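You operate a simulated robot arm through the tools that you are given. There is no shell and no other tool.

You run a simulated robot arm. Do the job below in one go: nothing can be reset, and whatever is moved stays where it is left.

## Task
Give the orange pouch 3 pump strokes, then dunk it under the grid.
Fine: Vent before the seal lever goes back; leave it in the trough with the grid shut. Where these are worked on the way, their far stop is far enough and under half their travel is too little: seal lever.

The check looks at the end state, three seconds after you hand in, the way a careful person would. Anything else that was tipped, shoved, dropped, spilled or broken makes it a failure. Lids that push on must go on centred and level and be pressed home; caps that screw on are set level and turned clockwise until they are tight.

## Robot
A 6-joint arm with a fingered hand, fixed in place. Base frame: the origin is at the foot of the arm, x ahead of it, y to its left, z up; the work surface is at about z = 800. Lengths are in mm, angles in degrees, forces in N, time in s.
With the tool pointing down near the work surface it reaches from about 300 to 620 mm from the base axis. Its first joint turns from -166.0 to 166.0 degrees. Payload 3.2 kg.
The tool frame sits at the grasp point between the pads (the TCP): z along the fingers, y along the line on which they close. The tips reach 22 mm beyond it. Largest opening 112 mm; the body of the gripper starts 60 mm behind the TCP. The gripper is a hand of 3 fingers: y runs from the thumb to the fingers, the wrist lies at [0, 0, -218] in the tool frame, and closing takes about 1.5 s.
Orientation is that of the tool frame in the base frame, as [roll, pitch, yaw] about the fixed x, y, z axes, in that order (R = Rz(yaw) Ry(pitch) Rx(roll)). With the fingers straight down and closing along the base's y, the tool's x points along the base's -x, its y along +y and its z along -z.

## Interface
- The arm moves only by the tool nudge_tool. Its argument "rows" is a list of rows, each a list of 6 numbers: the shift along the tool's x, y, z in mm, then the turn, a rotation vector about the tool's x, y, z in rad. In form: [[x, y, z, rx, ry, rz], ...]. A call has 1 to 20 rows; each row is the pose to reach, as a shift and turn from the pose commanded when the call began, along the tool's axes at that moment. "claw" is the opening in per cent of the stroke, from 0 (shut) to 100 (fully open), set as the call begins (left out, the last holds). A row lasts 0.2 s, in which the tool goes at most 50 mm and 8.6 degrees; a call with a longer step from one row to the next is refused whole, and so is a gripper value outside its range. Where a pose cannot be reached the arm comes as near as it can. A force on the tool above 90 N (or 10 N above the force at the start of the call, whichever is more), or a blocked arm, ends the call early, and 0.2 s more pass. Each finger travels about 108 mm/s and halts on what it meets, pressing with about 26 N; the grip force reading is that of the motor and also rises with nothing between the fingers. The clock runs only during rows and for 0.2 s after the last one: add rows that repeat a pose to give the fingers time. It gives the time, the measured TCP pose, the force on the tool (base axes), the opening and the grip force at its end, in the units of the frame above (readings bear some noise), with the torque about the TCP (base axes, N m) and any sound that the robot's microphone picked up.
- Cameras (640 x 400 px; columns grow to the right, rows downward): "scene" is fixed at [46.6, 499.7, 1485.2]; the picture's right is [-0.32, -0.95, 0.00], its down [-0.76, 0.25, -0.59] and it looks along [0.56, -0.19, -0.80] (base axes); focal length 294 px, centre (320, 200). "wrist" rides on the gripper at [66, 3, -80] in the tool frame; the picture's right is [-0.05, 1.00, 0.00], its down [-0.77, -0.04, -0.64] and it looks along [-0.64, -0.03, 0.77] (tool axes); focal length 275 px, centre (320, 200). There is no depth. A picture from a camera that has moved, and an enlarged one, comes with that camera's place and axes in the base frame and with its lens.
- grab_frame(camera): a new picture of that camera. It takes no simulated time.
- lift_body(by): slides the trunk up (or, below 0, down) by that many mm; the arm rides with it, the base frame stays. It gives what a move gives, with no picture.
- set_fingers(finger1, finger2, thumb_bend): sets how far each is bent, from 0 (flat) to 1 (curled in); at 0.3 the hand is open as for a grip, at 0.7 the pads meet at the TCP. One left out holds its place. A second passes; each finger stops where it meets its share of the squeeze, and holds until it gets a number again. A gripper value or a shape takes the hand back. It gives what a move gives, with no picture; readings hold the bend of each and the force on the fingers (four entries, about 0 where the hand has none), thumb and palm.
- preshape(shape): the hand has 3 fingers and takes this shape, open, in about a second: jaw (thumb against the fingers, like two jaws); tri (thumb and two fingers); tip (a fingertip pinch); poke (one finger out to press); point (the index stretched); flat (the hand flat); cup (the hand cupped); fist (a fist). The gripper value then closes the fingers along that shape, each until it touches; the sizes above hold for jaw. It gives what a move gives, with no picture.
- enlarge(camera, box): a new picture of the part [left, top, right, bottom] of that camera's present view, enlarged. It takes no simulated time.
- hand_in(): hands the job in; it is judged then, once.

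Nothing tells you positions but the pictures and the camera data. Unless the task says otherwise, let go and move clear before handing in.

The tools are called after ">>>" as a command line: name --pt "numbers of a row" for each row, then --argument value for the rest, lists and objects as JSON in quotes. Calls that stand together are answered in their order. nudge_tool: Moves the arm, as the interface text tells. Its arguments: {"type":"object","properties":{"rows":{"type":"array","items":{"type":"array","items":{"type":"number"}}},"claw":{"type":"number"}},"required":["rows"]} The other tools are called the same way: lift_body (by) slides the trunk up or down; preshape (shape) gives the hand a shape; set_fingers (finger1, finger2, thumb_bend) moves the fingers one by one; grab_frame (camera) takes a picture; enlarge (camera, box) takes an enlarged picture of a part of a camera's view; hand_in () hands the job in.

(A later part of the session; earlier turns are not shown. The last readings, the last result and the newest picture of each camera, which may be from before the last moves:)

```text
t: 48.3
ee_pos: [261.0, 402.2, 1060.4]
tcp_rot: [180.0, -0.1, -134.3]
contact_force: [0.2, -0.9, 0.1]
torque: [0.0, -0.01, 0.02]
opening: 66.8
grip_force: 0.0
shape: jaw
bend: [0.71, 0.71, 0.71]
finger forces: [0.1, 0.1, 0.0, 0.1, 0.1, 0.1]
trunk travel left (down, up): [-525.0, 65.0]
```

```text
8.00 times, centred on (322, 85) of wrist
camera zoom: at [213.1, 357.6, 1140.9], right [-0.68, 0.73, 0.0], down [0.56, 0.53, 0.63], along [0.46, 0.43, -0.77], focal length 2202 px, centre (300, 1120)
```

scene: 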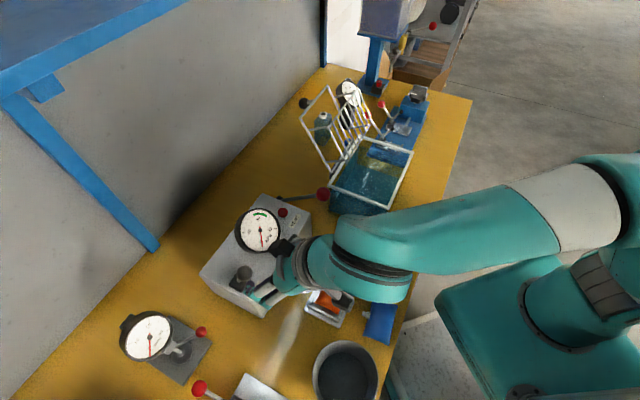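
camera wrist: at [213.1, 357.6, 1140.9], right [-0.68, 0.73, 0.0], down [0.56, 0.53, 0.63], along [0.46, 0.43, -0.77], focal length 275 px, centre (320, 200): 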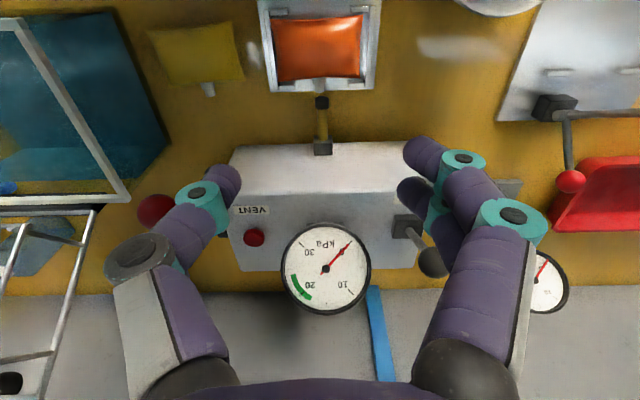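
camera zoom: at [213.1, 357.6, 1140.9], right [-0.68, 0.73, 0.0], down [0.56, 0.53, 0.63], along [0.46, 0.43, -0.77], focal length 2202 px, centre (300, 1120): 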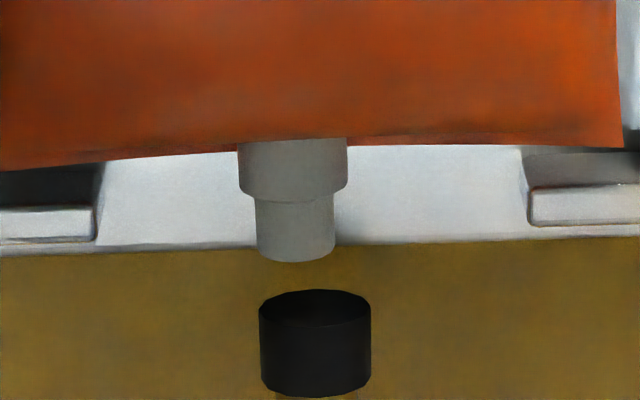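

The plunger stops about 9 mm short of the spout, so the lever may not really be at its stop. I go back, grip the ball again and pull harder to find out.

>>> nudge_tool --pt "-8 12 -12 0 -0.1 0" --pt "-18 26 -14 0 -0.2 0" --pt "-28 40 -14 0 -0.3 0" --pt "-38 54 -13 0 -0.42 0" --pt "-48 68 -12 0 -0.54 0" --pt "-57 81 -10 0 -0.63 0" --pt "-65.7 93 -9.7 0 -0.663 0" --pt "-65.7 93 -9.7 0 -0.663 0" --claw 44

>>> nudge_tool --pt "0 0 30 0 0 0" --pt "0 0 60 0 0 0" --pt "0 0 85 0 0 0" --pt "0 0 98 0 0 0" --pt "0 0 98 0 0 0" --claw 44

>>> enlarge --camera "wrist" --box '[160, 60, 480, 300]'

```text
t: 50.1
ee_pos: [240.6, 514.1, 1070.5]
tcp_rot: [-180.0, 38.1, -134.2]
contact_force: [0.7, -0.5, 1.1]
torque: [0.01, 0.0, -0.02]
opening: 49.7
grip_force: 0.0
shape: jaw
bend: [0.73, 0.73, 0.7]
finger forces: [0.0, 0.0, 0.1, 0.0, 0.0, 0.1]
trunk travel left (down, up): [-525.0, 65.0]
```

```text
t: 51.3
ee_pos: [282.9, 557.3, 994.0]
tcp_rot: [180.0, 37.8, -134.2]
contact_force: [0.6, -0.1, 0.1]
torque: [0.0, 0.01, 0.01]
opening: 49.8
grip_force: 0.0
shape: jaw
bend: [0.73, 0.73, 0.7]
finger forces: [0.0, 0.0, 0.0, 0.1, 0.0, 0.0]
trunk travel left (down, up): [-525.0, 65.0]
```

```text
1.67 times, centred on (320, 180) of wrist
camera zoom: at [210.0, 487.3, 1015.5], right [-0.69, 0.72, 0.03], down [0.18, 0.13, 0.98], along [0.7, 0.68, -0.22], focal length 459 px, centre (320, 233)
```

zoom: 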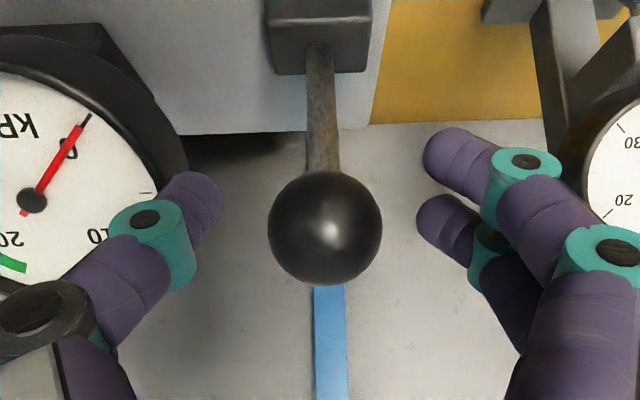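

>>> nudge_tool --pt "0 0 3 0 0 0" --pt "0 0 3 0 0 0" --pt "0 0 3 0 0 0" --pt "0 0 3 0 0 0" --pt "0 0 3 0 0 0" --claw 8

>>> nudge_tool --pt "2 0 0 0 0 0" --pt "4 0 0 0 0 0" --pt "6 0 0 0 0 0" --pt "8 0 0 0 0 0" --pt "10 0 0 0 0 0" --pt "10 0 0 0 0 0" --pt "10 0 0 0 0 0" --claw 8

>>> enlarge --camera "wrist" --box '[160, 60, 480, 300]'

```text
t: 52.5
ee_pos: [285.6, 559.2, 989.1]
tcp_rot: [-179.9, 37.6, -134.1]
contact_force: [4.4, 0.6, -13.5]
torque: [-0.07, 0.13, 0.0]
opening: 7.4
grip_force: 26.1
shape: jaw
bend: [0.7, 0.72, 0.72]
finger forces: [14.9, 11.4, 0.1, 0.0, 22.8, 0.0]
trunk travel left (down, up): [-525.0, 65.0]
```

```text
t: 54.1
ee_pos: [279.7, 554.3, 982.6]
tcp_rot: [-180.0, 37.7, -134.2]
contact_force: [12.3, 8.7, -9.6]
torque: [-0.01, 0.03, -0.04]
opening: 3.6
grip_force: 25.9
shape: jaw
bend: [0.72, 0.71, 0.73]
finger forces: [0.0, 12.5, 0.1, 0.0, 17.2, 0.0]
trunk travel left (down, up): [-525.0, 65.0]
```

```text
1.67 times, centred on (320, 180) of wrist
camera zoom: at [207.2, 484.7, 1005.4], right [-0.69, 0.72, 0.03], down [0.18, 0.13, 0.97], along [0.7, 0.68, -0.22], focal length 459 px, centre (320, 233)
```

zoom: 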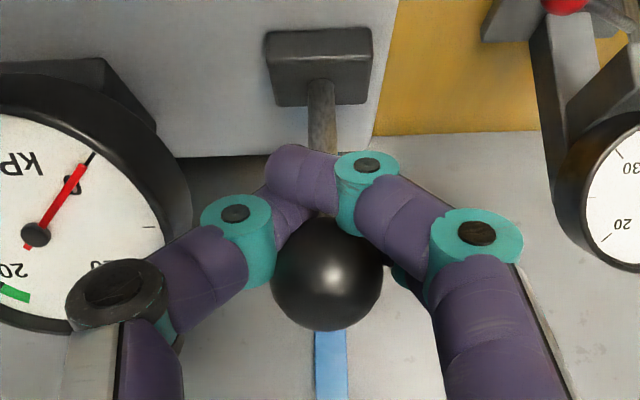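

The lever didn't move under a firm pull and the fingers just slid round the rod, so it is at its far stop. The remaining gap comes from the pouch's slack in the nest. I release the lever cleanly and back away.

>>> nudge_tool --pt "0 0 0 0 0 0" --pt "0 0 0 0 0 0" --pt "-6 0 -4 0 0 0" --pt "-8 0 -10 0 0 0" --pt "-8 0 -40 0 0 0" --pt "-8 0 -75 0 0 0" --pt "-8 0 -110 0 0 0" --pt "-8 0 -110 0 0 0" --claw 46

>>> grab_frame --camera "wrist"

```text
t: 55.9
ee_pos: [235.7, 508.9, 1077.4]
tcp_rot: [180.0, 37.8, -134.1]
contact_force: [-0.3, -0.1, -0.2]
torque: [0.03, -0.01, -0.03]
opening: 51.3
grip_force: 0.0
shape: jaw
bend: [0.73, 0.73, 0.7]
finger forces: [0.1, 0.1, 0.0, 0.0, 0.0, 0.0]
trunk travel left (down, up): [-525.0, 65.0]
```

```text
taken
camera wrist: at [162.5, 438.8, 1098.8], right [-0.69, 0.72, 0.03], down [0.18, 0.13, 0.98], along [0.7, 0.68, -0.22], focal length 275 px, centre (320, 200)
```

wrist: 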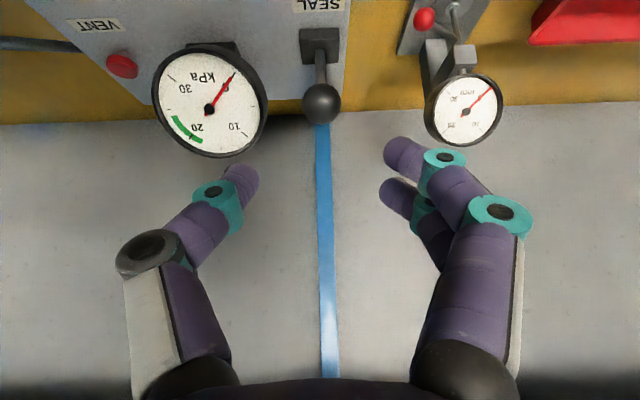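

I level out, come back over the nest, then turn the hand to yaw 135° so the camera sees the plunger gap from the side. That is also the right orientation for the pump handle next to the trough.

>>> nudge_tool --pt "10 -13 -12 0 0.1 0" --pt "22 -27 -22 0 0.2 0" --pt "35 -41 -30 0 0.3 0" --pt "48 -55 -36 0 0.42 0" --pt "60 -69 -40 0 0.54 0" --pt "71 -82 -41.5 0 0.63 0" --pt "81 -93 -41.5 0 0.66 0" --pt "81 -93 -41.5 0 0.66 0" --claw 50

>>> nudge_tool --pt "0 0 0 0 0 0.14" --pt "0 0 0 0 0 0.28" --pt "-5 -5 0 0 0 0.42" --pt "-12 -5 0 0 0 0.56" --pt "-20 -5 0 0 0 0.7" --pt "-28 -5 0 0 0 0.84" --pt "-36 -5 0 0 0 0.98" --pt "-44 -5 0 0 0 1.12" --pt "-52 -5 10 0 0 1.26" --pt "-58 -5 25 0 0 1.4" --pt "-62 -5 40 0 0 1.52" --pt "-62 -5 60 0 0 1.585" --pt "-62 -5 60 0 0 1.585"

>>> grab_frame --camera "wrist"

```text
t: 57.7
ee_pos: [239.3, 378.8, 1058.8]
tcp_rot: [-179.9, 0.0, -134.2]
contact_force: [0.0, 0.3, 0.1]
torque: [-0.02, -0.01, 0.0]
opening: 55.1
grip_force: 0.1
shape: jaw
bend: [0.73, 0.73, 0.7]
finger forces: [0.0, 0.0, 0.0, 0.1, 0.0, 0.0]
trunk travel left (down, up): [-525.0, 65.0]
```

```text
t: 60.5
ee_pos: [287.2, 421.3, 998.5]
tcp_rot: [-180.0, 0.0, 134.9]
contact_force: [0.1, 0.3, 0.1]
torque: [-0.01, -0.01, 0.01]
opening: 55.4
grip_force: 0.1
shape: jaw
bend: [0.73, 0.73, 0.7]
finger forces: [0.1, 0.0, 0.1, 0.1, 0.0, 0.0]
trunk travel left (down, up): [-525.0, 65.0]
```

```text
taken
camera wrist: at [242.7, 471.2, 1079.0], right [0.74, 0.67, 0.0], down [0.52, -0.57, 0.64], along [0.43, -0.47, -0.77], focal length 275 px, centre (320, 200)
```

wrist: 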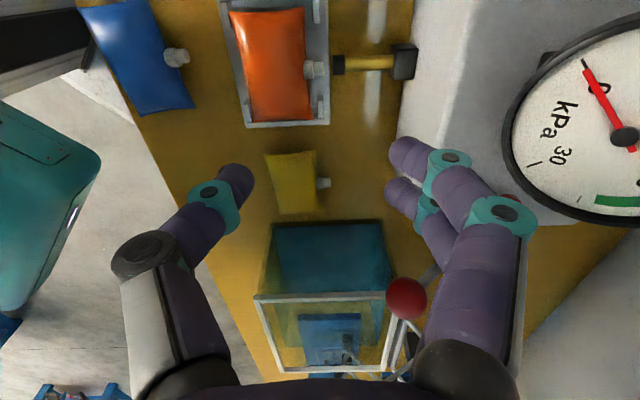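

>>> enlarge --camera "wrist" --box '[220, 0, 430, 130]'

>>> enlarge --camera "wrist" --box '[290, 40, 370, 90]'

>>> enlarge --camera "wrist" --box '[360, 230, 500, 360]'

```text
3.05 times, centred on (325, 65) of wrist
camera zoom: at [242.7, 471.2, 1079.0], right [0.74, 0.67, 0.0], down [0.52, -0.57, 0.64], along [0.43, -0.47, -0.77], focal length 839 px, centre (305, 611)
```

zoom: 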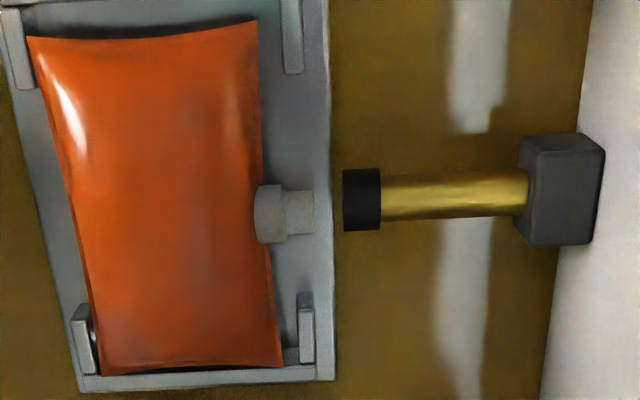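

```text
8.00 times, centred on (330, 65) of wrist
camera zoom: at [242.7, 471.2, 1079.0], right [0.74, 0.67, 0.0], down [0.52, -0.57, 0.64], along [0.43, -0.47, -0.77], focal length 2202 px, centre (240, 1280)
```

zoom: 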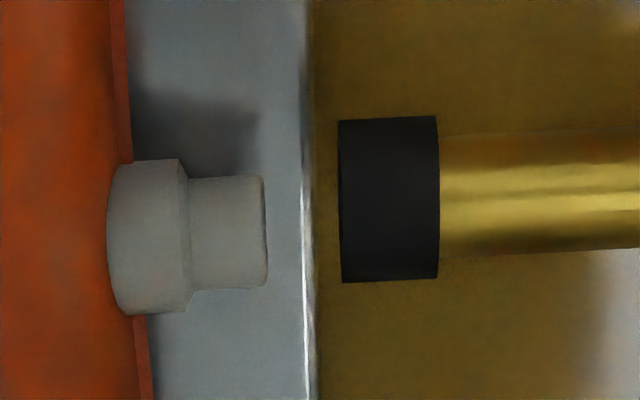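

```text
3.08 times, centred on (430, 295) of wrist
camera zoom: at [242.7, 471.2, 1079.0], right [0.74, 0.67, 0.0], down [0.52, -0.57, 0.64], along [0.43, -0.47, -0.77], focal length 847 px, centre (-18, -92)
```

zoom: 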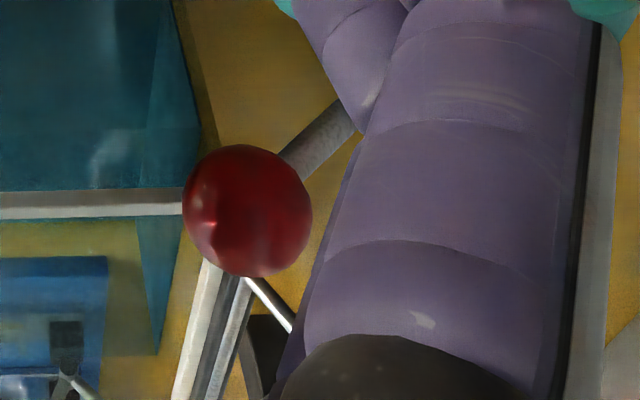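

The side view is clear. The plunger tip is 7.8 mm from the spout, and the pouch sits against the robot-side tabs of the nest, with 4–7 mm of slack towards the plunger. I'll nudge it towards the plunger with the closed fingers, and first move to the robot side of the nest.

>>> nudge_tool --pt "2 -20 0 0 0 0" --pt "4 -45 0 0 0 0" --pt "7 -70 10 0 0 0" --pt "10 -94 40 0 0 0" --pt "10 -94 75 0 0 0" --pt "10 -94 98 0 0 0" --pt "10 -94 98 0 0 0" --claw 0

>>> grab_frame --camera "wrist"

>>> enlarge --camera "scene" --box '[270, 220, 400, 330]'

```text
t: 62.1
ee_pos: [213.2, 362.8, 901.3]
tcp_rot: [179.9, 0.0, 135.0]
contact_force: [0.2, 0.4, -0.1]
torque: [-0.03, 0.0, 0.01]
opening: 0.0
grip_force: 25.6
shape: jaw
bend: [0.67, 0.67, 0.75]
finger forces: [0.1, 0.0, 0.0, 0.0, 0.0, 0.1]
trunk travel left (down, up): [-525.0, 65.0]
```

```text
taken
camera wrist: at [169.1, 412.4, 980.9], right [0.74, 0.67, 0.0], down [0.52, -0.57, 0.64], along [0.43, -0.47, -0.77], focal length 275 px, centre (320, 200)
```

wrist: 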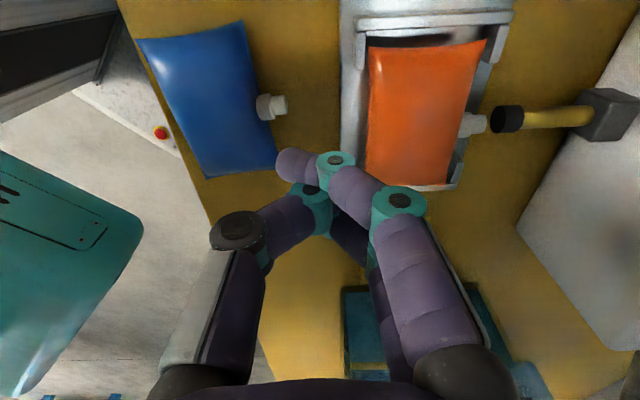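

```text
3.64 times, centred on (335, 275) of scene
camera zoom: at [46.6, 499.7, 1485.2], right [-0.32, -0.95, 0.0], down [-0.76, 0.25, -0.59], along [0.56, -0.19, -0.8], focal length 1067 px, centre (266, -73)
```

zoom: 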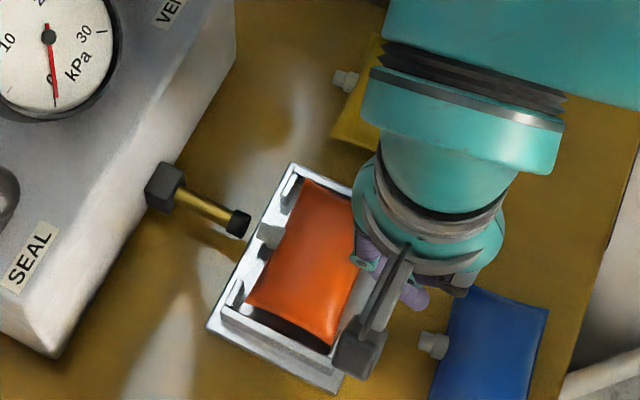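

Fully closed, the fingers cross over and would reach the blue pouch's spout. I try the "poke" shape, a single finger, for the nudge.

>>> preshape --shape "poke"

>>> grab_frame --camera "wrist"

>>> enlarge --camera "scene" --box '[270, 220, 400, 330]'

```text
t: 63.0
ee_pos: [214.8, 362.6, 900.8]
tcp_rot: [180.0, 0.0, 134.9]
contact_force: [-0.6, 0.2, 0.4]
torque: [0.03, -0.01, 0.02]
opening: 0.2
grip_force: 0.0
shape: poke
bend: [1.0, 1.0, 1.0]
finger forces: [0.0, 0.0, 0.0, 0.0, 0.1, 0.1]
trunk travel left (down, up): [-525.0, 65.0]
```

```text
taken
camera wrist: at [169.2, 412.5, 981.1], right [0.74, 0.67, 0.0], down [0.52, -0.57, 0.64], along [0.43, -0.47, -0.77], focal length 275 px, centre (320, 200)
```

wrist: 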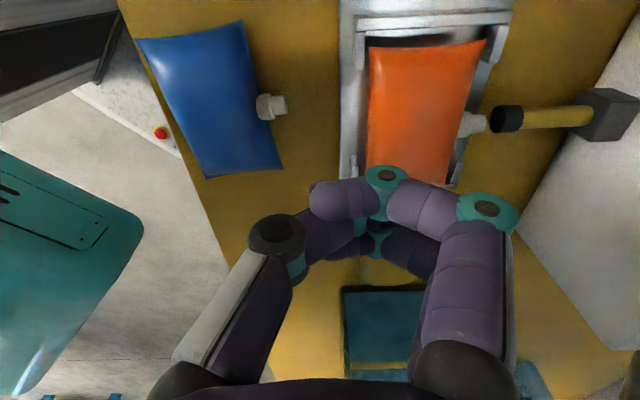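

```text
3.64 times, centred on (335, 275) of scene
camera zoom: at [46.6, 499.7, 1485.2], right [-0.32, -0.95, 0.0], down [-0.76, 0.25, -0.59], along [0.56, -0.19, -0.8], focal length 1067 px, centre (266, -73)
```

zoom: 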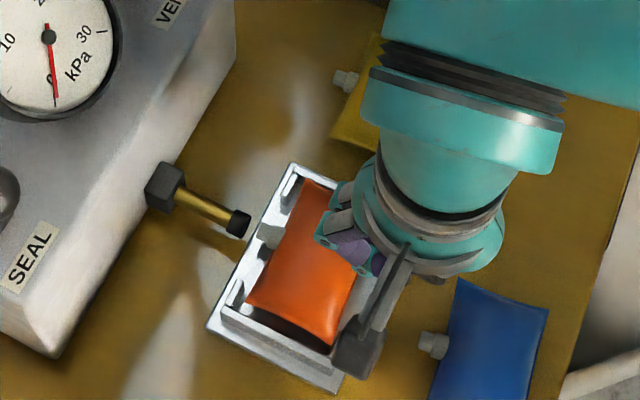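

"poke" just makes a fist here. I'll use jaw, nearly closed but not crossing, shifted 10 mm so the thumb clears the blue spout. I form the shape at this safe height first.

>>> preshape --shape "jaw"

>>> nudge_tool --pt "-5 2 0 0 0 0" --pt "-10 4 0 0 0 0" --pt "-10 4 0 0 0 0" --pt "-10 4 0 0 0 0" --pt "-10 4 0 0 0 0" --pt "-10 4 0 0 0 0" --claw 13

>>> grab_frame --camera "wrist"

```text
t: 63.9
ee_pos: [212.6, 362.2, 901.2]
tcp_rot: [179.9, 0.0, 134.9]
contact_force: [0.4, 0.8, -0.1]
torque: [-0.02, 0.01, 0.0]
opening: 111.8
grip_force: 0.0
shape: jaw
bend: [0.3, 0.3, 0.3]
finger forces: [0.0, 0.1, 0.0, 0.0, 0.0, 0.0]
trunk travel left (down, up): [-525.0, 65.0]
```

```text
t: 65.3
ee_pos: [224.1, 358.4, 901.2]
tcp_rot: [179.8, 0.0, 135.0]
contact_force: [0.7, -0.3, -1.3]
torque: [-0.01, -0.05, 0.01]
opening: 15.0
grip_force: 0.2
shape: jaw
bend: [0.72, 0.72, 0.7]
finger forces: [0.0, 0.0, 0.0, 0.0, 0.0, 0.0]
trunk travel left (down, up): [-525.0, 65.0]
```

```text
taken
camera wrist: at [179.3, 407.9, 980.9], right [0.74, 0.67, 0.0], down [0.52, -0.57, 0.64], along [0.43, -0.47, -0.77], focal length 275 px, centre (320, 200)
```

wrist: 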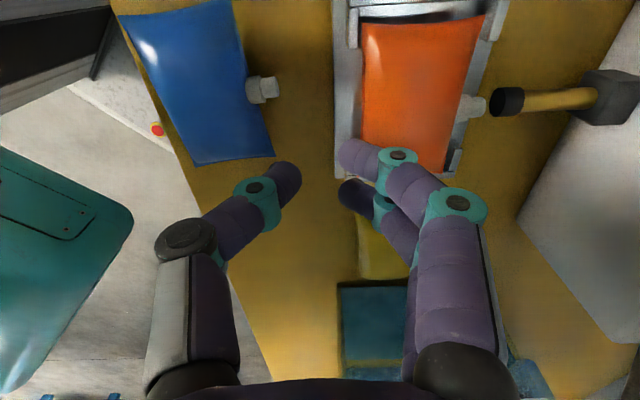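

The shape is good, with thumb and fingers about 16 mm apart. I shift 3 mm away from the pouch and descend between the blue spout and the nest.

>>> nudge_tool --pt "0 -3 15 0 0 0" --pt "0 -3 35 0 0 0" --pt "0 -3 50 0 0 0" --pt "0 -3 60 0 0 0" --pt "0 -3 65 0 0 0" --pt "0 -3 65 0 0 0" --claw 13

>>> grab_frame --camera "wrist"

>>> enlarge --camera "scene" --box '[280, 230, 400, 330]'

```text
t: 66.7
ee_pos: [219.4, 354.4, 836.6]
tcp_rot: [179.8, 0.0, 135.0]
contact_force: [-12.4, -9.9, 13.5]
torque: [0.36, -0.35, 0.02]
opening: 11.6
grip_force: 0.1
shape: jaw
bend: [0.73, 0.73, 0.7]
finger forces: [10.2, 10.1, 0.0, 0.0, 0.3, 0.1]
trunk travel left (down, up): [-525.0, 65.0]
```

```text
taken
camera wrist: at [175.0, 403.9, 917.4], right [0.74, 0.67, 0.0], down [0.52, -0.57, 0.64], along [0.43, -0.47, -0.77], focal length 275 px, centre (320, 200)
```

wrist: 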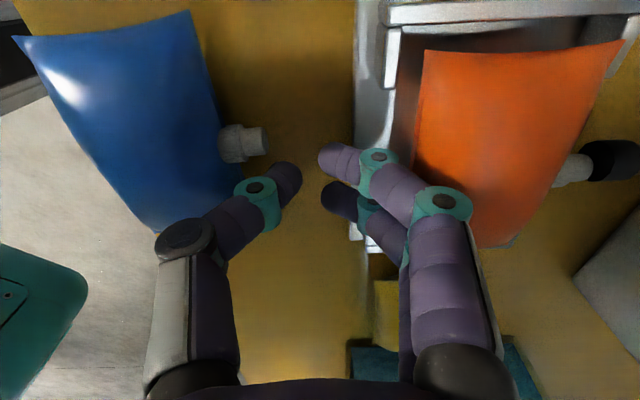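

```text
4.00 times, centred on (340, 280) of scene
camera zoom: at [46.6, 499.7, 1485.2], right [-0.32, -0.95, 0.0], down [-0.76, 0.25, -0.59], along [0.56, -0.19, -0.8], focal length 1174 px, centre (240, -120)
```

zoom: 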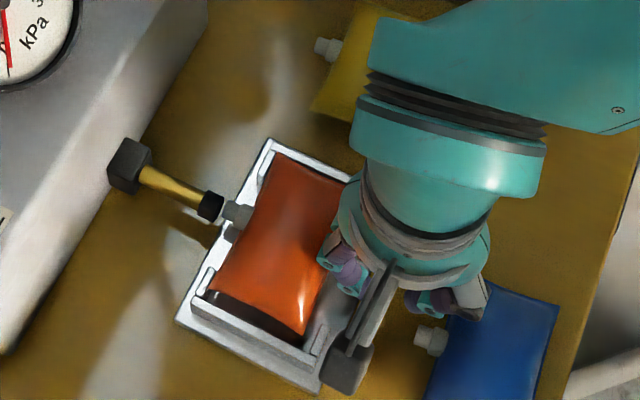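

The fingers' flare already pushed the pouch over while descending, and the spout now appears to meet the plunger. I zoom in before doing anything else.

>>> enlarge --camera "wrist" --box '[350, 0, 640, 260]'

>>> enlarge --camera "scene" --box '[310, 255, 370, 325]'

```text
1.54 times, centred on (495, 130) of wrist
camera zoom: at [175.0, 403.9, 917.4], right [0.74, 0.67, 0.0], down [0.52, -0.57, 0.64], along [0.43, -0.47, -0.77], focal length 424 px, centre (51, 308)
```

zoom: 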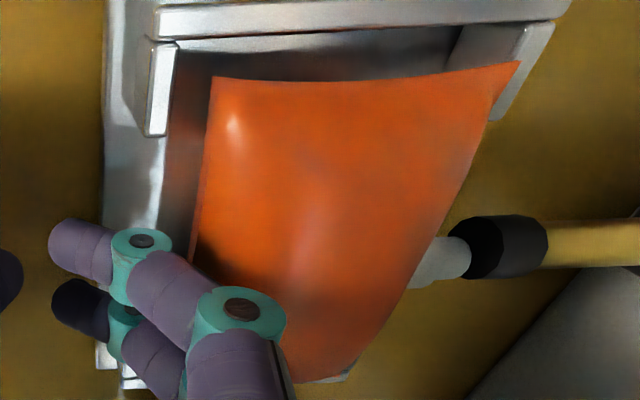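

```text
5.71 times, centred on (340, 290) of scene
camera zoom: at [46.6, 499.7, 1485.2], right [-0.32, -0.95, 0.0], down [-0.76, 0.25, -0.59], along [0.56, -0.19, -0.8], focal length 1677 px, centre (206, -314)
```

zoom: 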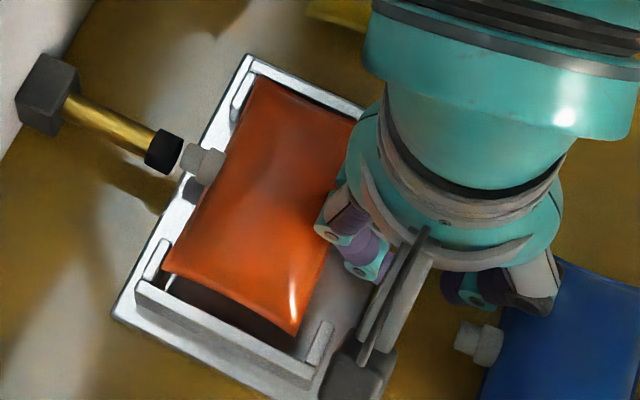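

The pouch moved right over and the spout meets the plunger, but I'm pressing on it. I back off sideways, lift clear and check how it settles.

>>> nudge_tool --pt "0 0 -6 0 0 0" --pt "0 0 -20 0 0 0" --pt "0 0 -45 0 0 0" --pt "0 5 -80 0 0 0" --pt "0 25 -120 0 0 0" --pt "-10 45 -140 0 0 0" --pt "-10 45 -140 0 0 0" --claw 13

>>> grab_frame --camera "wrist"

>>> enlarge --camera "scene" --box '[300, 250, 370, 325]'

```text
t: 68.3
ee_pos: [258.7, 379.8, 976.0]
tcp_rot: [179.9, 0.1, 135.1]
contact_force: [0.2, 0.5, 0.1]
torque: [0.0, 0.03, 0.01]
opening: 14.3
grip_force: 0.1
shape: jaw
bend: [0.72, 0.72, 0.7]
finger forces: [0.0, 0.0, 0.0, 0.0, 0.0, 0.0]
trunk travel left (down, up): [-525.0, 65.0]
```

```text
taken
camera wrist: at [215.0, 430.2, 1055.5], right [0.74, 0.67, 0.0], down [0.52, -0.57, 0.64], along [0.43, -0.47, -0.77], focal length 275 px, centre (320, 200)
```

wrist: 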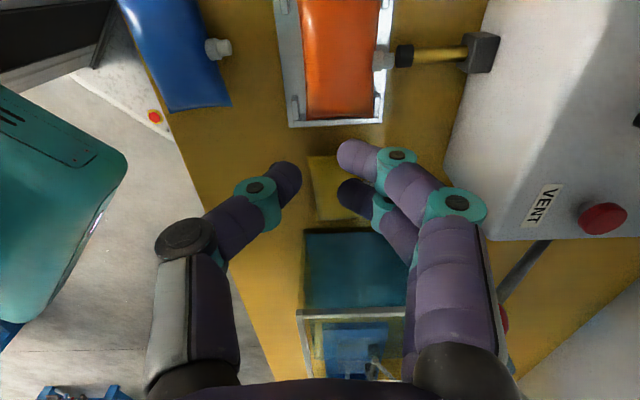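

```text
5.33 times, centred on (335, 288) of scene
camera zoom: at [46.6, 499.7, 1485.2], right [-0.32, -0.95, 0.0], down [-0.76, 0.25, -0.59], along [0.56, -0.19, -0.8], focal length 1565 px, centre (240, -267)
```

zoom: 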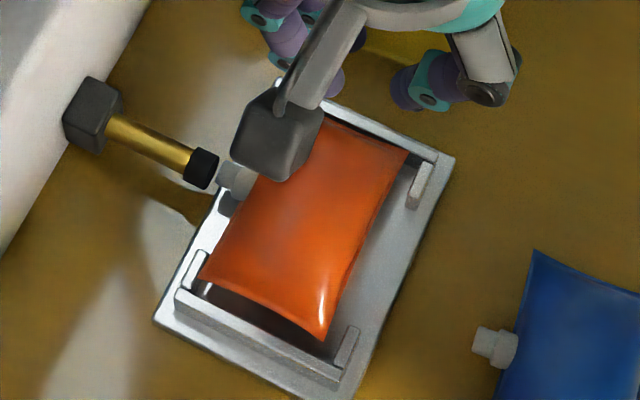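

>>> enlarge --camera "wrist" --box '[260, 0, 510, 150]'

>>> enlarge --camera "wrist" --box '[360, 30, 430, 85]'

```text
2.56 times, centred on (385, 75) of wrist
camera zoom: at [215.0, 430.2, 1055.5], right [0.74, 0.67, 0.0], down [0.52, -0.57, 0.64], along [0.43, -0.47, -0.77], focal length 705 px, centre (154, 520)
```

zoom: 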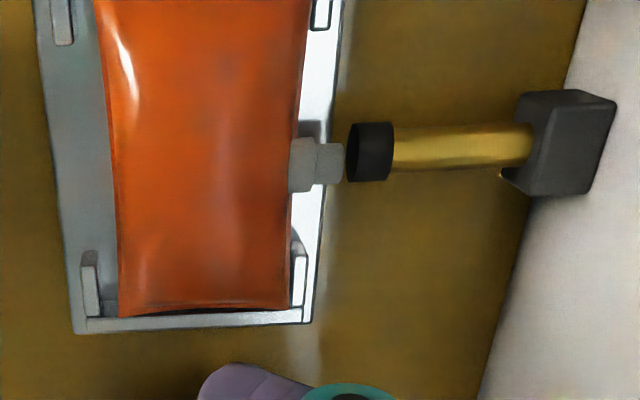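

```text
7.27 times, centred on (395, 58) of wrist
camera zoom: at [215.0, 430.2, 1055.5], right [0.74, 0.67, 0.0], down [0.52, -0.57, 0.64], along [0.43, -0.47, -0.77], focal length 2002 px, centre (-226, 1236)
```

zoom: 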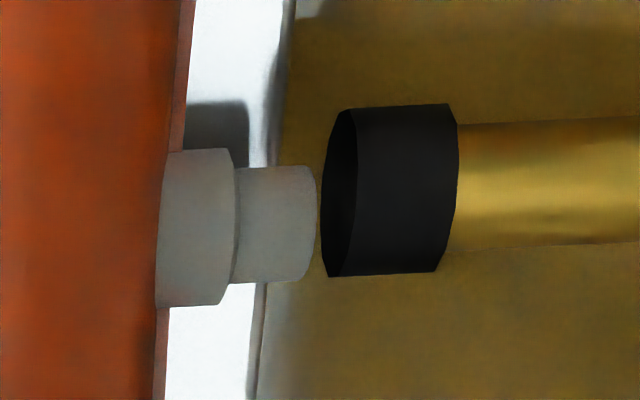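

The spout is now within about 3 mm of the plunger and the pouch lies flush in the nest against the plunger-side tabs. Next is the pump: I move above the red pump ball at about (431, 366, 959) with a fist, for pressing it down.

>>> nudge_tool --pt "-10 5 -30 0 0 0" --pt "-35 25 -60 0 0 0" --pt "-65 50 -64 0 0 0" --pt "-95 78 -64 0 0 0" --pt "-120 100 -64 0 0 0" --pt "-131 112 -64 0 0 0" --pt "-131 112 -64 0 0 0" --claw 13

>>> preshape --shape "fist"

>>> grab_frame --camera "wrist"

>>> enlarge --camera "scene" --box '[240, 130, 440, 280]'

```text
t: 69.9
ee_pos: [428.7, 366.5, 1038.0]
tcp_rot: [179.8, 0.0, 134.8]
contact_force: [-0.5, -0.4, 1.1]
torque: [0.01, -0.03, 0.0]
opening: 14.6
grip_force: 0.0
shape: jaw
bend: [0.72, 0.72, 0.7]
finger forces: [0.1, 0.1, 0.0, 0.0, 0.0, 0.0]
out of reach, approached as far as the arm can: row 6, 7
trunk travel left (down, up): [-525.0, 65.0]
```

```text
t: 70.8
ee_pos: [429.0, 366.9, 1037.5]
tcp_rot: [179.8, -0.2, 135.0]
contact_force: [-0.5, 0.0, -0.5]
torque: [-0.02, -0.03, 0.0]
opening: 0.0
grip_force: 0.0
shape: fist
bend: [1.0, 1.0, 0.54]
finger forces: [0.0, 0.0, 0.0, 0.0, 0.1, 0.1]
trunk travel left (down, up): [-525.0, 65.0]
```

```text
taken
camera wrist: at [384.1, 416.0, 1119.0], right [0.74, 0.67, 0.0], down [0.52, -0.57, 0.63], along [0.43, -0.47, -0.77], focal length 275 px, centre (320, 200)
```

wrist: 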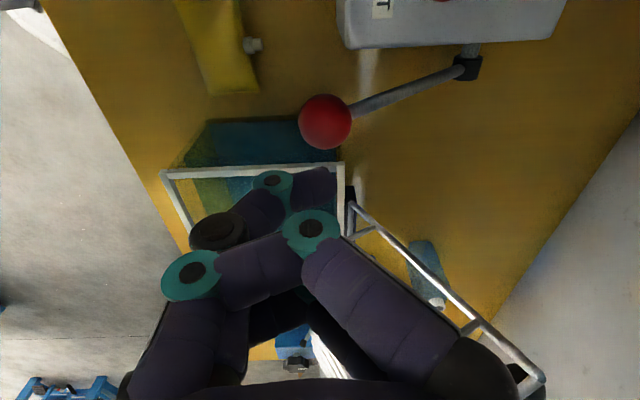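

```text
2.67 times, centred on (340, 205) of scene
camera zoom: at [46.6, 499.7, 1485.2], right [-0.32, -0.95, 0.0], down [-0.76, 0.25, -0.59], along [0.56, -0.19, -0.8], focal length 783 px, centre (267, 187)
```

zoom: 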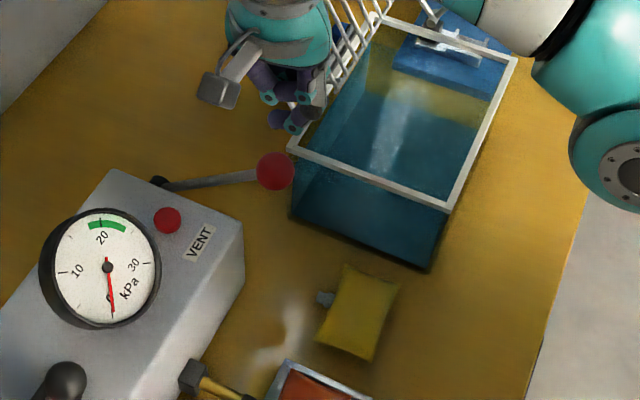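

The ball is at (435, 365, 955), with its pivot near (518, 454, 868). I'm near the reach limit at this height, so I raise the trunk 65 mm for more reach, then come down over the ball.

>>> lift_body --by 65

>>> grab_frame --camera "wrist"

```text
t: 71.8
ee_pos: [429.3, 365.7, 1104.2]
tcp_rot: [179.7, -0.1, 134.9]
contact_force: [0.1, -0.5, -0.2]
torque: [0.01, -0.01, -0.06]
opening: 0.0
grip_force: 0.1
shape: fist
bend: [1.0, 1.0, 0.54]
finger forces: [0.0, 0.1, 0.0, 0.1, 0.0, 0.0]
trunk travel left (down, up): [-590.0, 0.0]
```

```text
taken
camera wrist: at [384.2, 416.1, 1183.9], right [0.74, 0.67, 0.0], down [0.52, -0.57, 0.63], along [0.43, -0.47, -0.77], focal length 275 px, centre (320, 200)
```

wrist: 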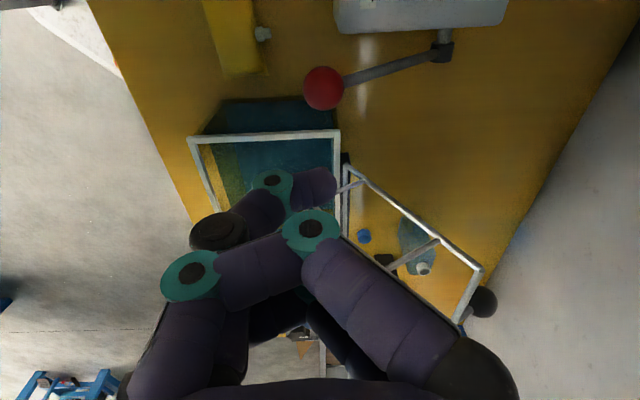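

>>> nudge_tool --pt "-2 5 30 0 0 0" --pt "-4 12 60 0 0 0" --pt "-4.6 15.6 85 0 0 0" --pt "-4.6 15.6 99 0 0 0" --pt "-4.6 15.6 99 0 0 0"

>>> grab_frame --camera "wrist"

>>> enlarge --camera "scene" --box '[240, 130, 440, 280]'

```text
t: 73.0
ee_pos: [450.2, 382.1, 1006.8]
tcp_rot: [179.9, 0.0, 134.9]
contact_force: [0.2, -0.2, 0.3]
torque: [-0.01, -0.01, -0.02]
opening: 0.0
grip_force: 0.0
shape: fist
bend: [1.0, 1.0, 0.54]
finger forces: [0.1, 0.0, 0.1, 0.1, 0.0, 0.0]
out of reach, approached as far as the arm can: row 2, 3, 4, 5
trunk travel left (down, up): [-590.0, 0.0]
```

```text
taken
camera wrist: at [406.3, 431.9, 1087.4], right [0.74, 0.67, 0.0], down [0.52, -0.57, 0.63], along [0.43, -0.47, -0.77], focal length 275 px, centre (320, 200)
```

wrist: 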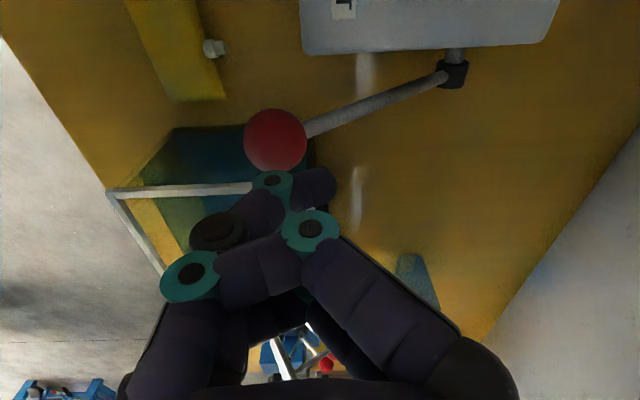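

```text
2.67 times, centred on (340, 205) of scene
camera zoom: at [46.6, 499.7, 1485.2], right [-0.32, -0.95, 0.0], down [-0.76, 0.25, -0.59], along [0.56, -0.19, -0.8], focal length 783 px, centre (267, 187)
```

zoom: 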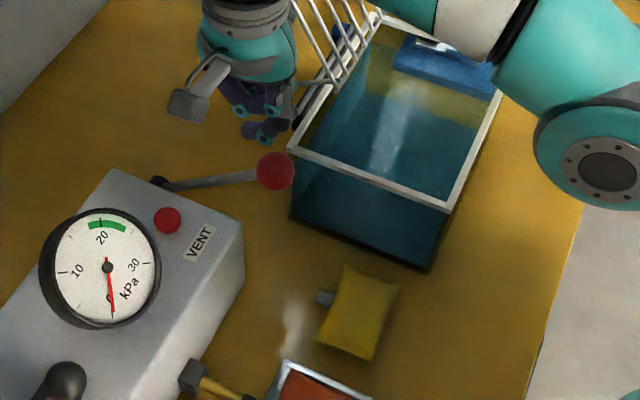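

The ball stands at (435, 365, 955), just ahead of and below the fist's thumb. I shift so the ball sits under the thumb's flat and lower until first contact.

>>> nudge_tool --pt "0 -6 3 0 0 0" --pt "0 -12 6 0 0 0" --pt "0 -12 12 0 0 0" --pt "0 -12 12 0 0 0"

>>> enlarge --camera "wrist" --box '[160, 60, 480, 300]'

```text
t: 74.0
ee_pos: [451.8, 382.2, 999.3]
tcp_rot: [179.8, -0.1, 134.9]
contact_force: [0.1, -0.2, -0.4]
torque: [-0.03, 0.02, -0.03]
opening: 0.0
grip_force: 0.0
shape: fist
bend: [1.0, 1.0, 0.54]
finger forces: [0.0, 0.1, 0.0, 0.0, 0.0, 0.0]
out of reach, approached as far as the arm can: row 1, 2, 3, 4
trunk travel left (down, up): [-590.0, 0.0]
```

```text
1.67 times, centred on (320, 180) of wrist
camera zoom: at [407.8, 432.8, 1079.8], right [0.74, 0.67, 0.0], down [0.52, -0.57, 0.64], along [0.43, -0.47, -0.77], focal length 459 px, centre (320, 233)
```

zoom: 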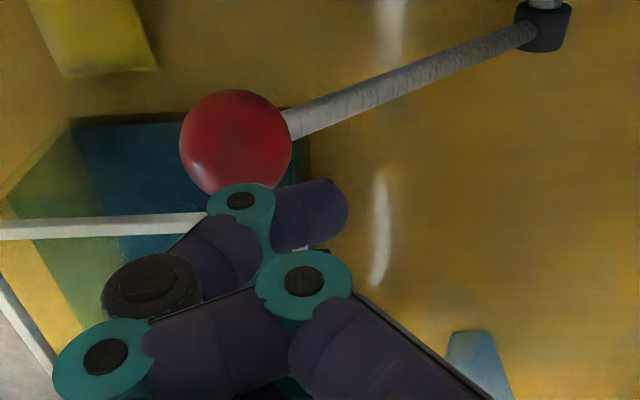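

The pose is being clamped oddly since the trunk went up. I test with a larger sideways correction to see how the arm responds.

>>> nudge_tool --pt "0 -8 0 0 0 0" --pt "0 -16 0 0 0 0" --pt "0 -16 0 0 0 0"

>>> grab_frame --camera "scene"

```text
t: 74.8
ee_pos: [452.0, 383.1, 1000.6]
tcp_rot: [179.8, -0.1, 134.9]
contact_force: [0.7, 0.4, -0.5]
torque: [0.04, 0.01, 0.01]
opening: 0.0
grip_force: 0.1
shape: fist
bend: [1.0, 1.0, 0.54]
finger forces: [0.1, 0.1, 0.0, 0.0, 0.1, 0.0]
out of reach, approached as far as the arm can: row 1, 2, 3
trunk travel left (down, up): [-590.0, 0.0]
```

```text
taken
```

scene: 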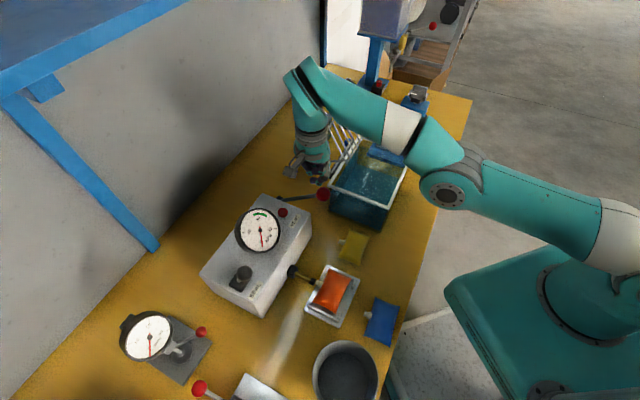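

The arm is stretched straight and stuck at that singularity. I command a clear inward move towards the base to fold the elbow again, staying at this height.

>>> nudge_tool --pt "0 -45 0 0 0 0" --pt "0 -70 0 0 0 0" --pt "0 -70 0 0 0 0"

```text
t: 75.6
ee_pos: [452.2, 382.6, 1004.4]
tcp_rot: [179.8, 0.0, 134.9]
contact_force: [0.1, -0.3, -0.3]
torque: [0.0, 0.0, -0.01]
opening: 0.0
grip_force: 0.0
shape: fist
bend: [1.0, 1.0, 0.54]
finger forces: [0.0, 0.1, 0.1, 0.0, 0.0, 0.0]
out of reach, approached as far as the arm can: row 1, 2, 3
trunk travel left (down, up): [-590.0, 0.0]
```

It's still stuck straight. Moving up the reach sphere should let the elbow bend again, so I go up and inward.

>>> nudge_tool --pt "0 -10 -40 0 0 0" --pt "0 -30 -80 0 0 0" --pt "0 -60 -110 0 0 0" --pt "0 -90 -120 0 0 0" --pt "0 -90 -120 0 0 0"

```text
t: 76.8
ee_pos: [415.6, 344.9, 1136.0]
tcp_rot: [-178.8, 0.4, 135.1]
contact_force: [0.1, 0.5, -0.1]
torque: [0.03, -0.01, 0.02]
opening: 0.2
grip_force: 0.0
shape: fist
bend: [1.0, 1.0, 0.54]
finger forces: [0.0, 0.0, 0.0, 0.0, 0.0, 0.0]
out of reach, approached as far as the arm can: row 2, 3, 4, 5
trunk travel left (down, up): [-590.0, 0.0]
```

>>> nudge_tool --pt "0 -30 -10 0 0 0" --pt "0 -60 -20 0 0 0" --pt "0 -90 -20 0 0 0" --pt "0 -90 -20 0 0 0"

>>> grab_frame --camera "scene"

```text
t: 77.8
ee_pos: [357.5, 286.1, 1155.7]
tcp_rot: [179.8, 0.0, 134.8]
contact_force: [1.0, 0.1, -1.2]
torque: [-0.06, 0.02, -0.01]
opening: 0.0
grip_force: 0.1
shape: fist
bend: [1.0, 1.0, 0.54]
finger forces: [0.0, 0.0, 0.1, 0.1, 0.1, 0.0]
out of reach, approached as far as the arm can: row 1, 2
trunk travel left (down, up): [-590.0, 0.0]
```

```text
taken
```

scene: 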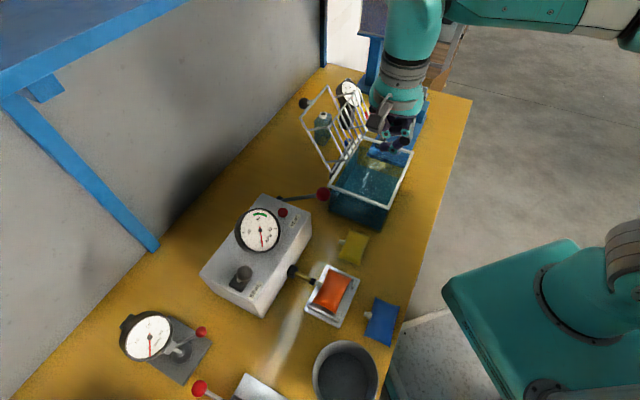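

The elbow is folded again. I come down inside the reach envelope first, then move out over the pump ball.

>>> nudge_tool --pt "0 10 35 0 0 0" --pt "0 25 70 0 0 0" --pt "0 42 105 0 0 0" --pt "1 58 130 0 0 0" --pt "1 68 140 0 0 0" --pt "1 68 140 0 0 0"

>>> grab_frame --camera "wrist"

```text
t: 79.2
ee_pos: [401.4, 332.4, 1015.1]
tcp_rot: [179.5, 0.0, 134.8]
contact_force: [0.0, -0.4, -0.7]
torque: [0.03, 0.0, -0.02]
opening: 0.0
grip_force: 0.1
shape: fist
bend: [1.0, 1.0, 0.54]
finger forces: [0.1, 0.0, 0.0, 0.0, 0.0, 0.0]
trunk travel left (down, up): [-590.0, 0.0]
```

```text
taken
camera wrist: at [356.4, 381.0, 1095.6], right [0.74, 0.67, 0.0], down [0.52, -0.57, 0.63], along [0.43, -0.47, -0.77], focal length 275 px, centre (320, 200)
```

wrist: 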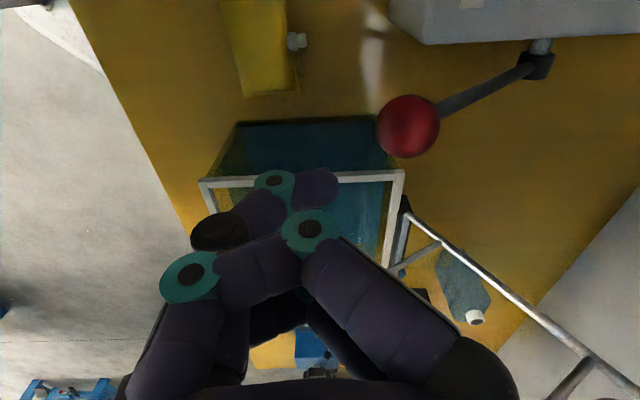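

>>> nudge_tool --pt "0.5 20 4 0 0 0" --pt "1 42 8 0 0 0" --pt "1.2 56 10 0 0 0" --pt "1.2 56 10 0 0 0"

>>> grab_frame --camera "wrist"

>>> enlarge --camera "scene" --box '[220, 130, 420, 280]'

```text
t: 80.2
ee_pos: [440.8, 372.7, 1004.4]
tcp_rot: [179.8, 0.0, 134.8]
contact_force: [0.3, 0.3, 0.3]
torque: [-0.02, -0.02, -0.02]
opening: 0.1
grip_force: 0.1
shape: fist
bend: [1.0, 1.0, 0.54]
finger forces: [0.0, 0.0, 0.0, 0.0, 0.0, 0.1]
trunk travel left (down, up): [-590.0, 0.0]
```

```text
taken
camera wrist: at [394.9, 422.1, 1085.4], right [0.74, 0.67, 0.0], down [0.52, -0.57, 0.63], along [0.43, -0.47, -0.77], focal length 275 px, centre (320, 200)
```

wrist: 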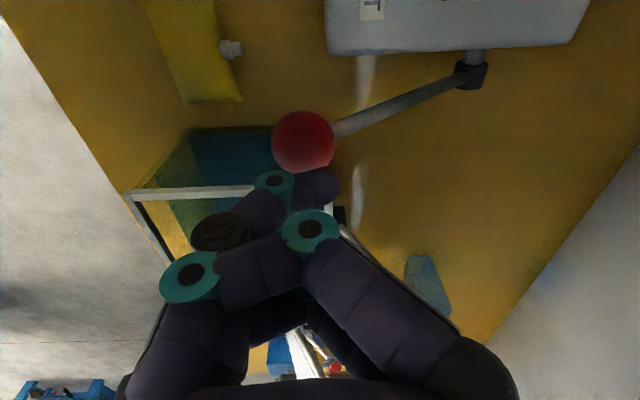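

```text
2.67 times, centred on (320, 205) of scene
camera zoom: at [46.6, 499.7, 1485.2], right [-0.32, -0.95, 0.0], down [-0.76, 0.25, -0.59], along [0.56, -0.19, -0.8], focal length 783 px, centre (320, 187)
```

zoom: 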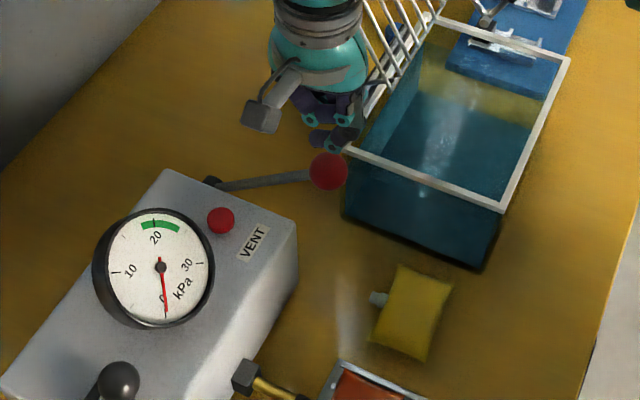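

The ball sits under the fist's thumb. I lower to contact and press along its arc about halfway, watching force and gauge.

>>> nudge_tool --pt "0 0 10 0 0 0" --pt "0 0 17 0 0 0" --pt "0 -4 23 0 0 0" --pt "0 -8.5 30 0 0 0" --pt "0 -8.5 30 0 0 0"

>>> grab_frame --camera "wrist"

>>> enlarge --camera "scene" --box '[220, 130, 420, 280]'

```text
t: 81.4
ee_pos: [432.7, 365.5, 976.9]
tcp_rot: [179.6, -0.1, 134.9]
contact_force: [-1.3, 0.7, 1.9]
torque: [0.01, 0.02, 0.0]
opening: 0.0
grip_force: 0.0
shape: fist
bend: [1.0, 1.0, 0.55]
finger forces: [0.0, 0.1, 0.1, 0.0, 1.6, 0.0]
trunk travel left (down, up): [-590.0, 0.0]
```

```text
taken
camera wrist: at [388.6, 416.5, 1055.6], right [0.74, 0.67, 0.0], down [0.52, -0.57, 0.63], along [0.43, -0.47, -0.77], focal length 275 px, centre (320, 200)
```

wrist: 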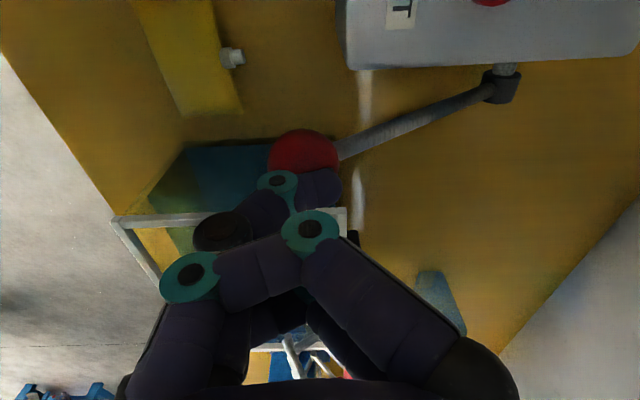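

```text
2.67 times, centred on (320, 205) of scene
camera zoom: at [46.6, 499.7, 1485.2], right [-0.32, -0.95, 0.0], down [-0.76, 0.25, -0.59], along [0.56, -0.19, -0.8], focal length 783 px, centre (320, 187)
```

zoom: 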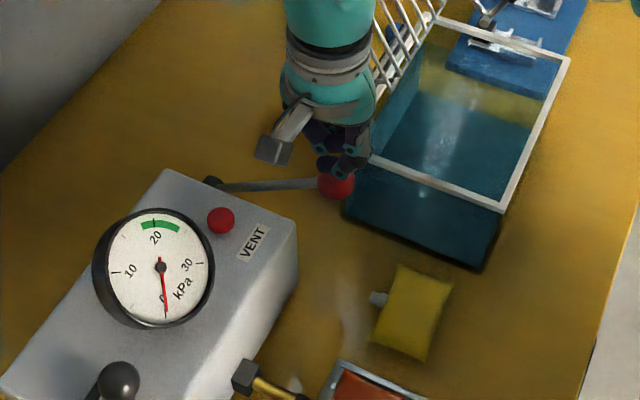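

Light contact (about 2 N) and the lever is starting to move. I continue the downstroke along the arc.

>>> nudge_tool --pt "0 -6 11.5 0 0 0" --pt "0 -10.9 23.4 0 0 0" --pt "0 -14.8 35.8 0 0 0" --pt "0 -17.6 48.5 0 0 0" --pt "0 -17.6 48.5 0 0 0"

>>> enlarge --camera "scene" --box '[220, 130, 420, 280]'

```text
t: 82.6
ee_pos: [420.4, 354.7, 927.2]
tcp_rot: [179.7, 0.0, 134.8]
contact_force: [0.0, -0.8, 4.2]
torque: [-0.02, -0.02, -0.03]
opening: 0.0
grip_force: 0.0
shape: fist
bend: [1.0, 1.0, 0.55]
finger forces: [0.1, 0.0, 0.0, 0.0, 3.1, 0.0]
trunk travel left (down, up): [-590.0, 0.0]
```

```text
2.67 times, centred on (320, 205) of scene
camera zoom: at [46.6, 499.7, 1485.2], right [-0.32, -0.95, 0.0], down [-0.76, 0.25, -0.59], along [0.56, -0.19, -0.8], focal length 783 px, centre (320, 187)
```

zoom: 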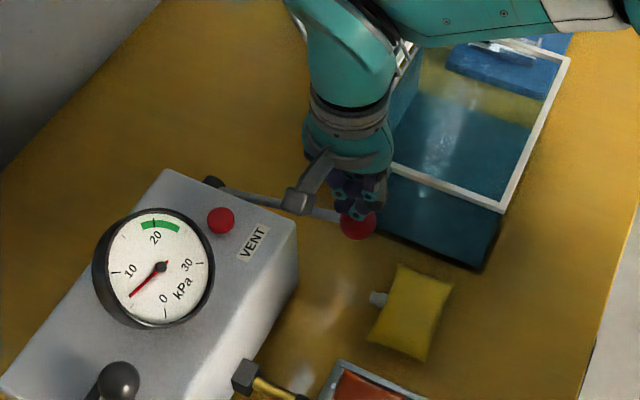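

The gauge has risen to about 6 kPa, so the seal works. I continue to the bottom of the stroke.

>>> nudge_tool --pt "0 -1.7 12 0 0 0" --pt "0 -2 20 0 0 0" --pt "0 -2.3 26 0 0 0" --pt "0 -2.3 26 0 0 0"

>>> enlarge --camera "scene" --box '[220, 130, 420, 280]'

```text
t: 83.6
ee_pos: [416.8, 349.2, 905.5]
tcp_rot: [179.3, 0.0, 134.9]
contact_force: [-6.5, -7.7, 49.2]
torque: [-0.56, 0.48, 0.02]
opening: 0.0
grip_force: 0.0
shape: fist
bend: [1.0, 1.0, 0.82]
finger forces: [0.1, 0.0, 0.0, 0.1, 49.6, 0.1]
trunk travel left (down, up): [-590.0, 0.0]
```

```text
2.67 times, centred on (320, 205) of scene
camera zoom: at [46.6, 499.7, 1485.2], right [-0.32, -0.95, 0.0], down [-0.76, 0.25, -0.59], along [0.56, -0.19, -0.8], focal length 783 px, centre (320, 187)
```

zoom: 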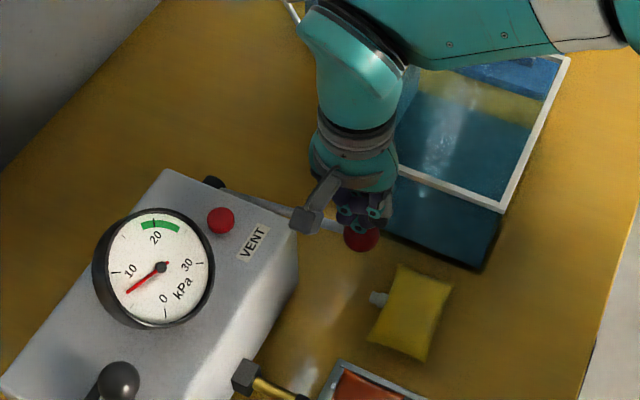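

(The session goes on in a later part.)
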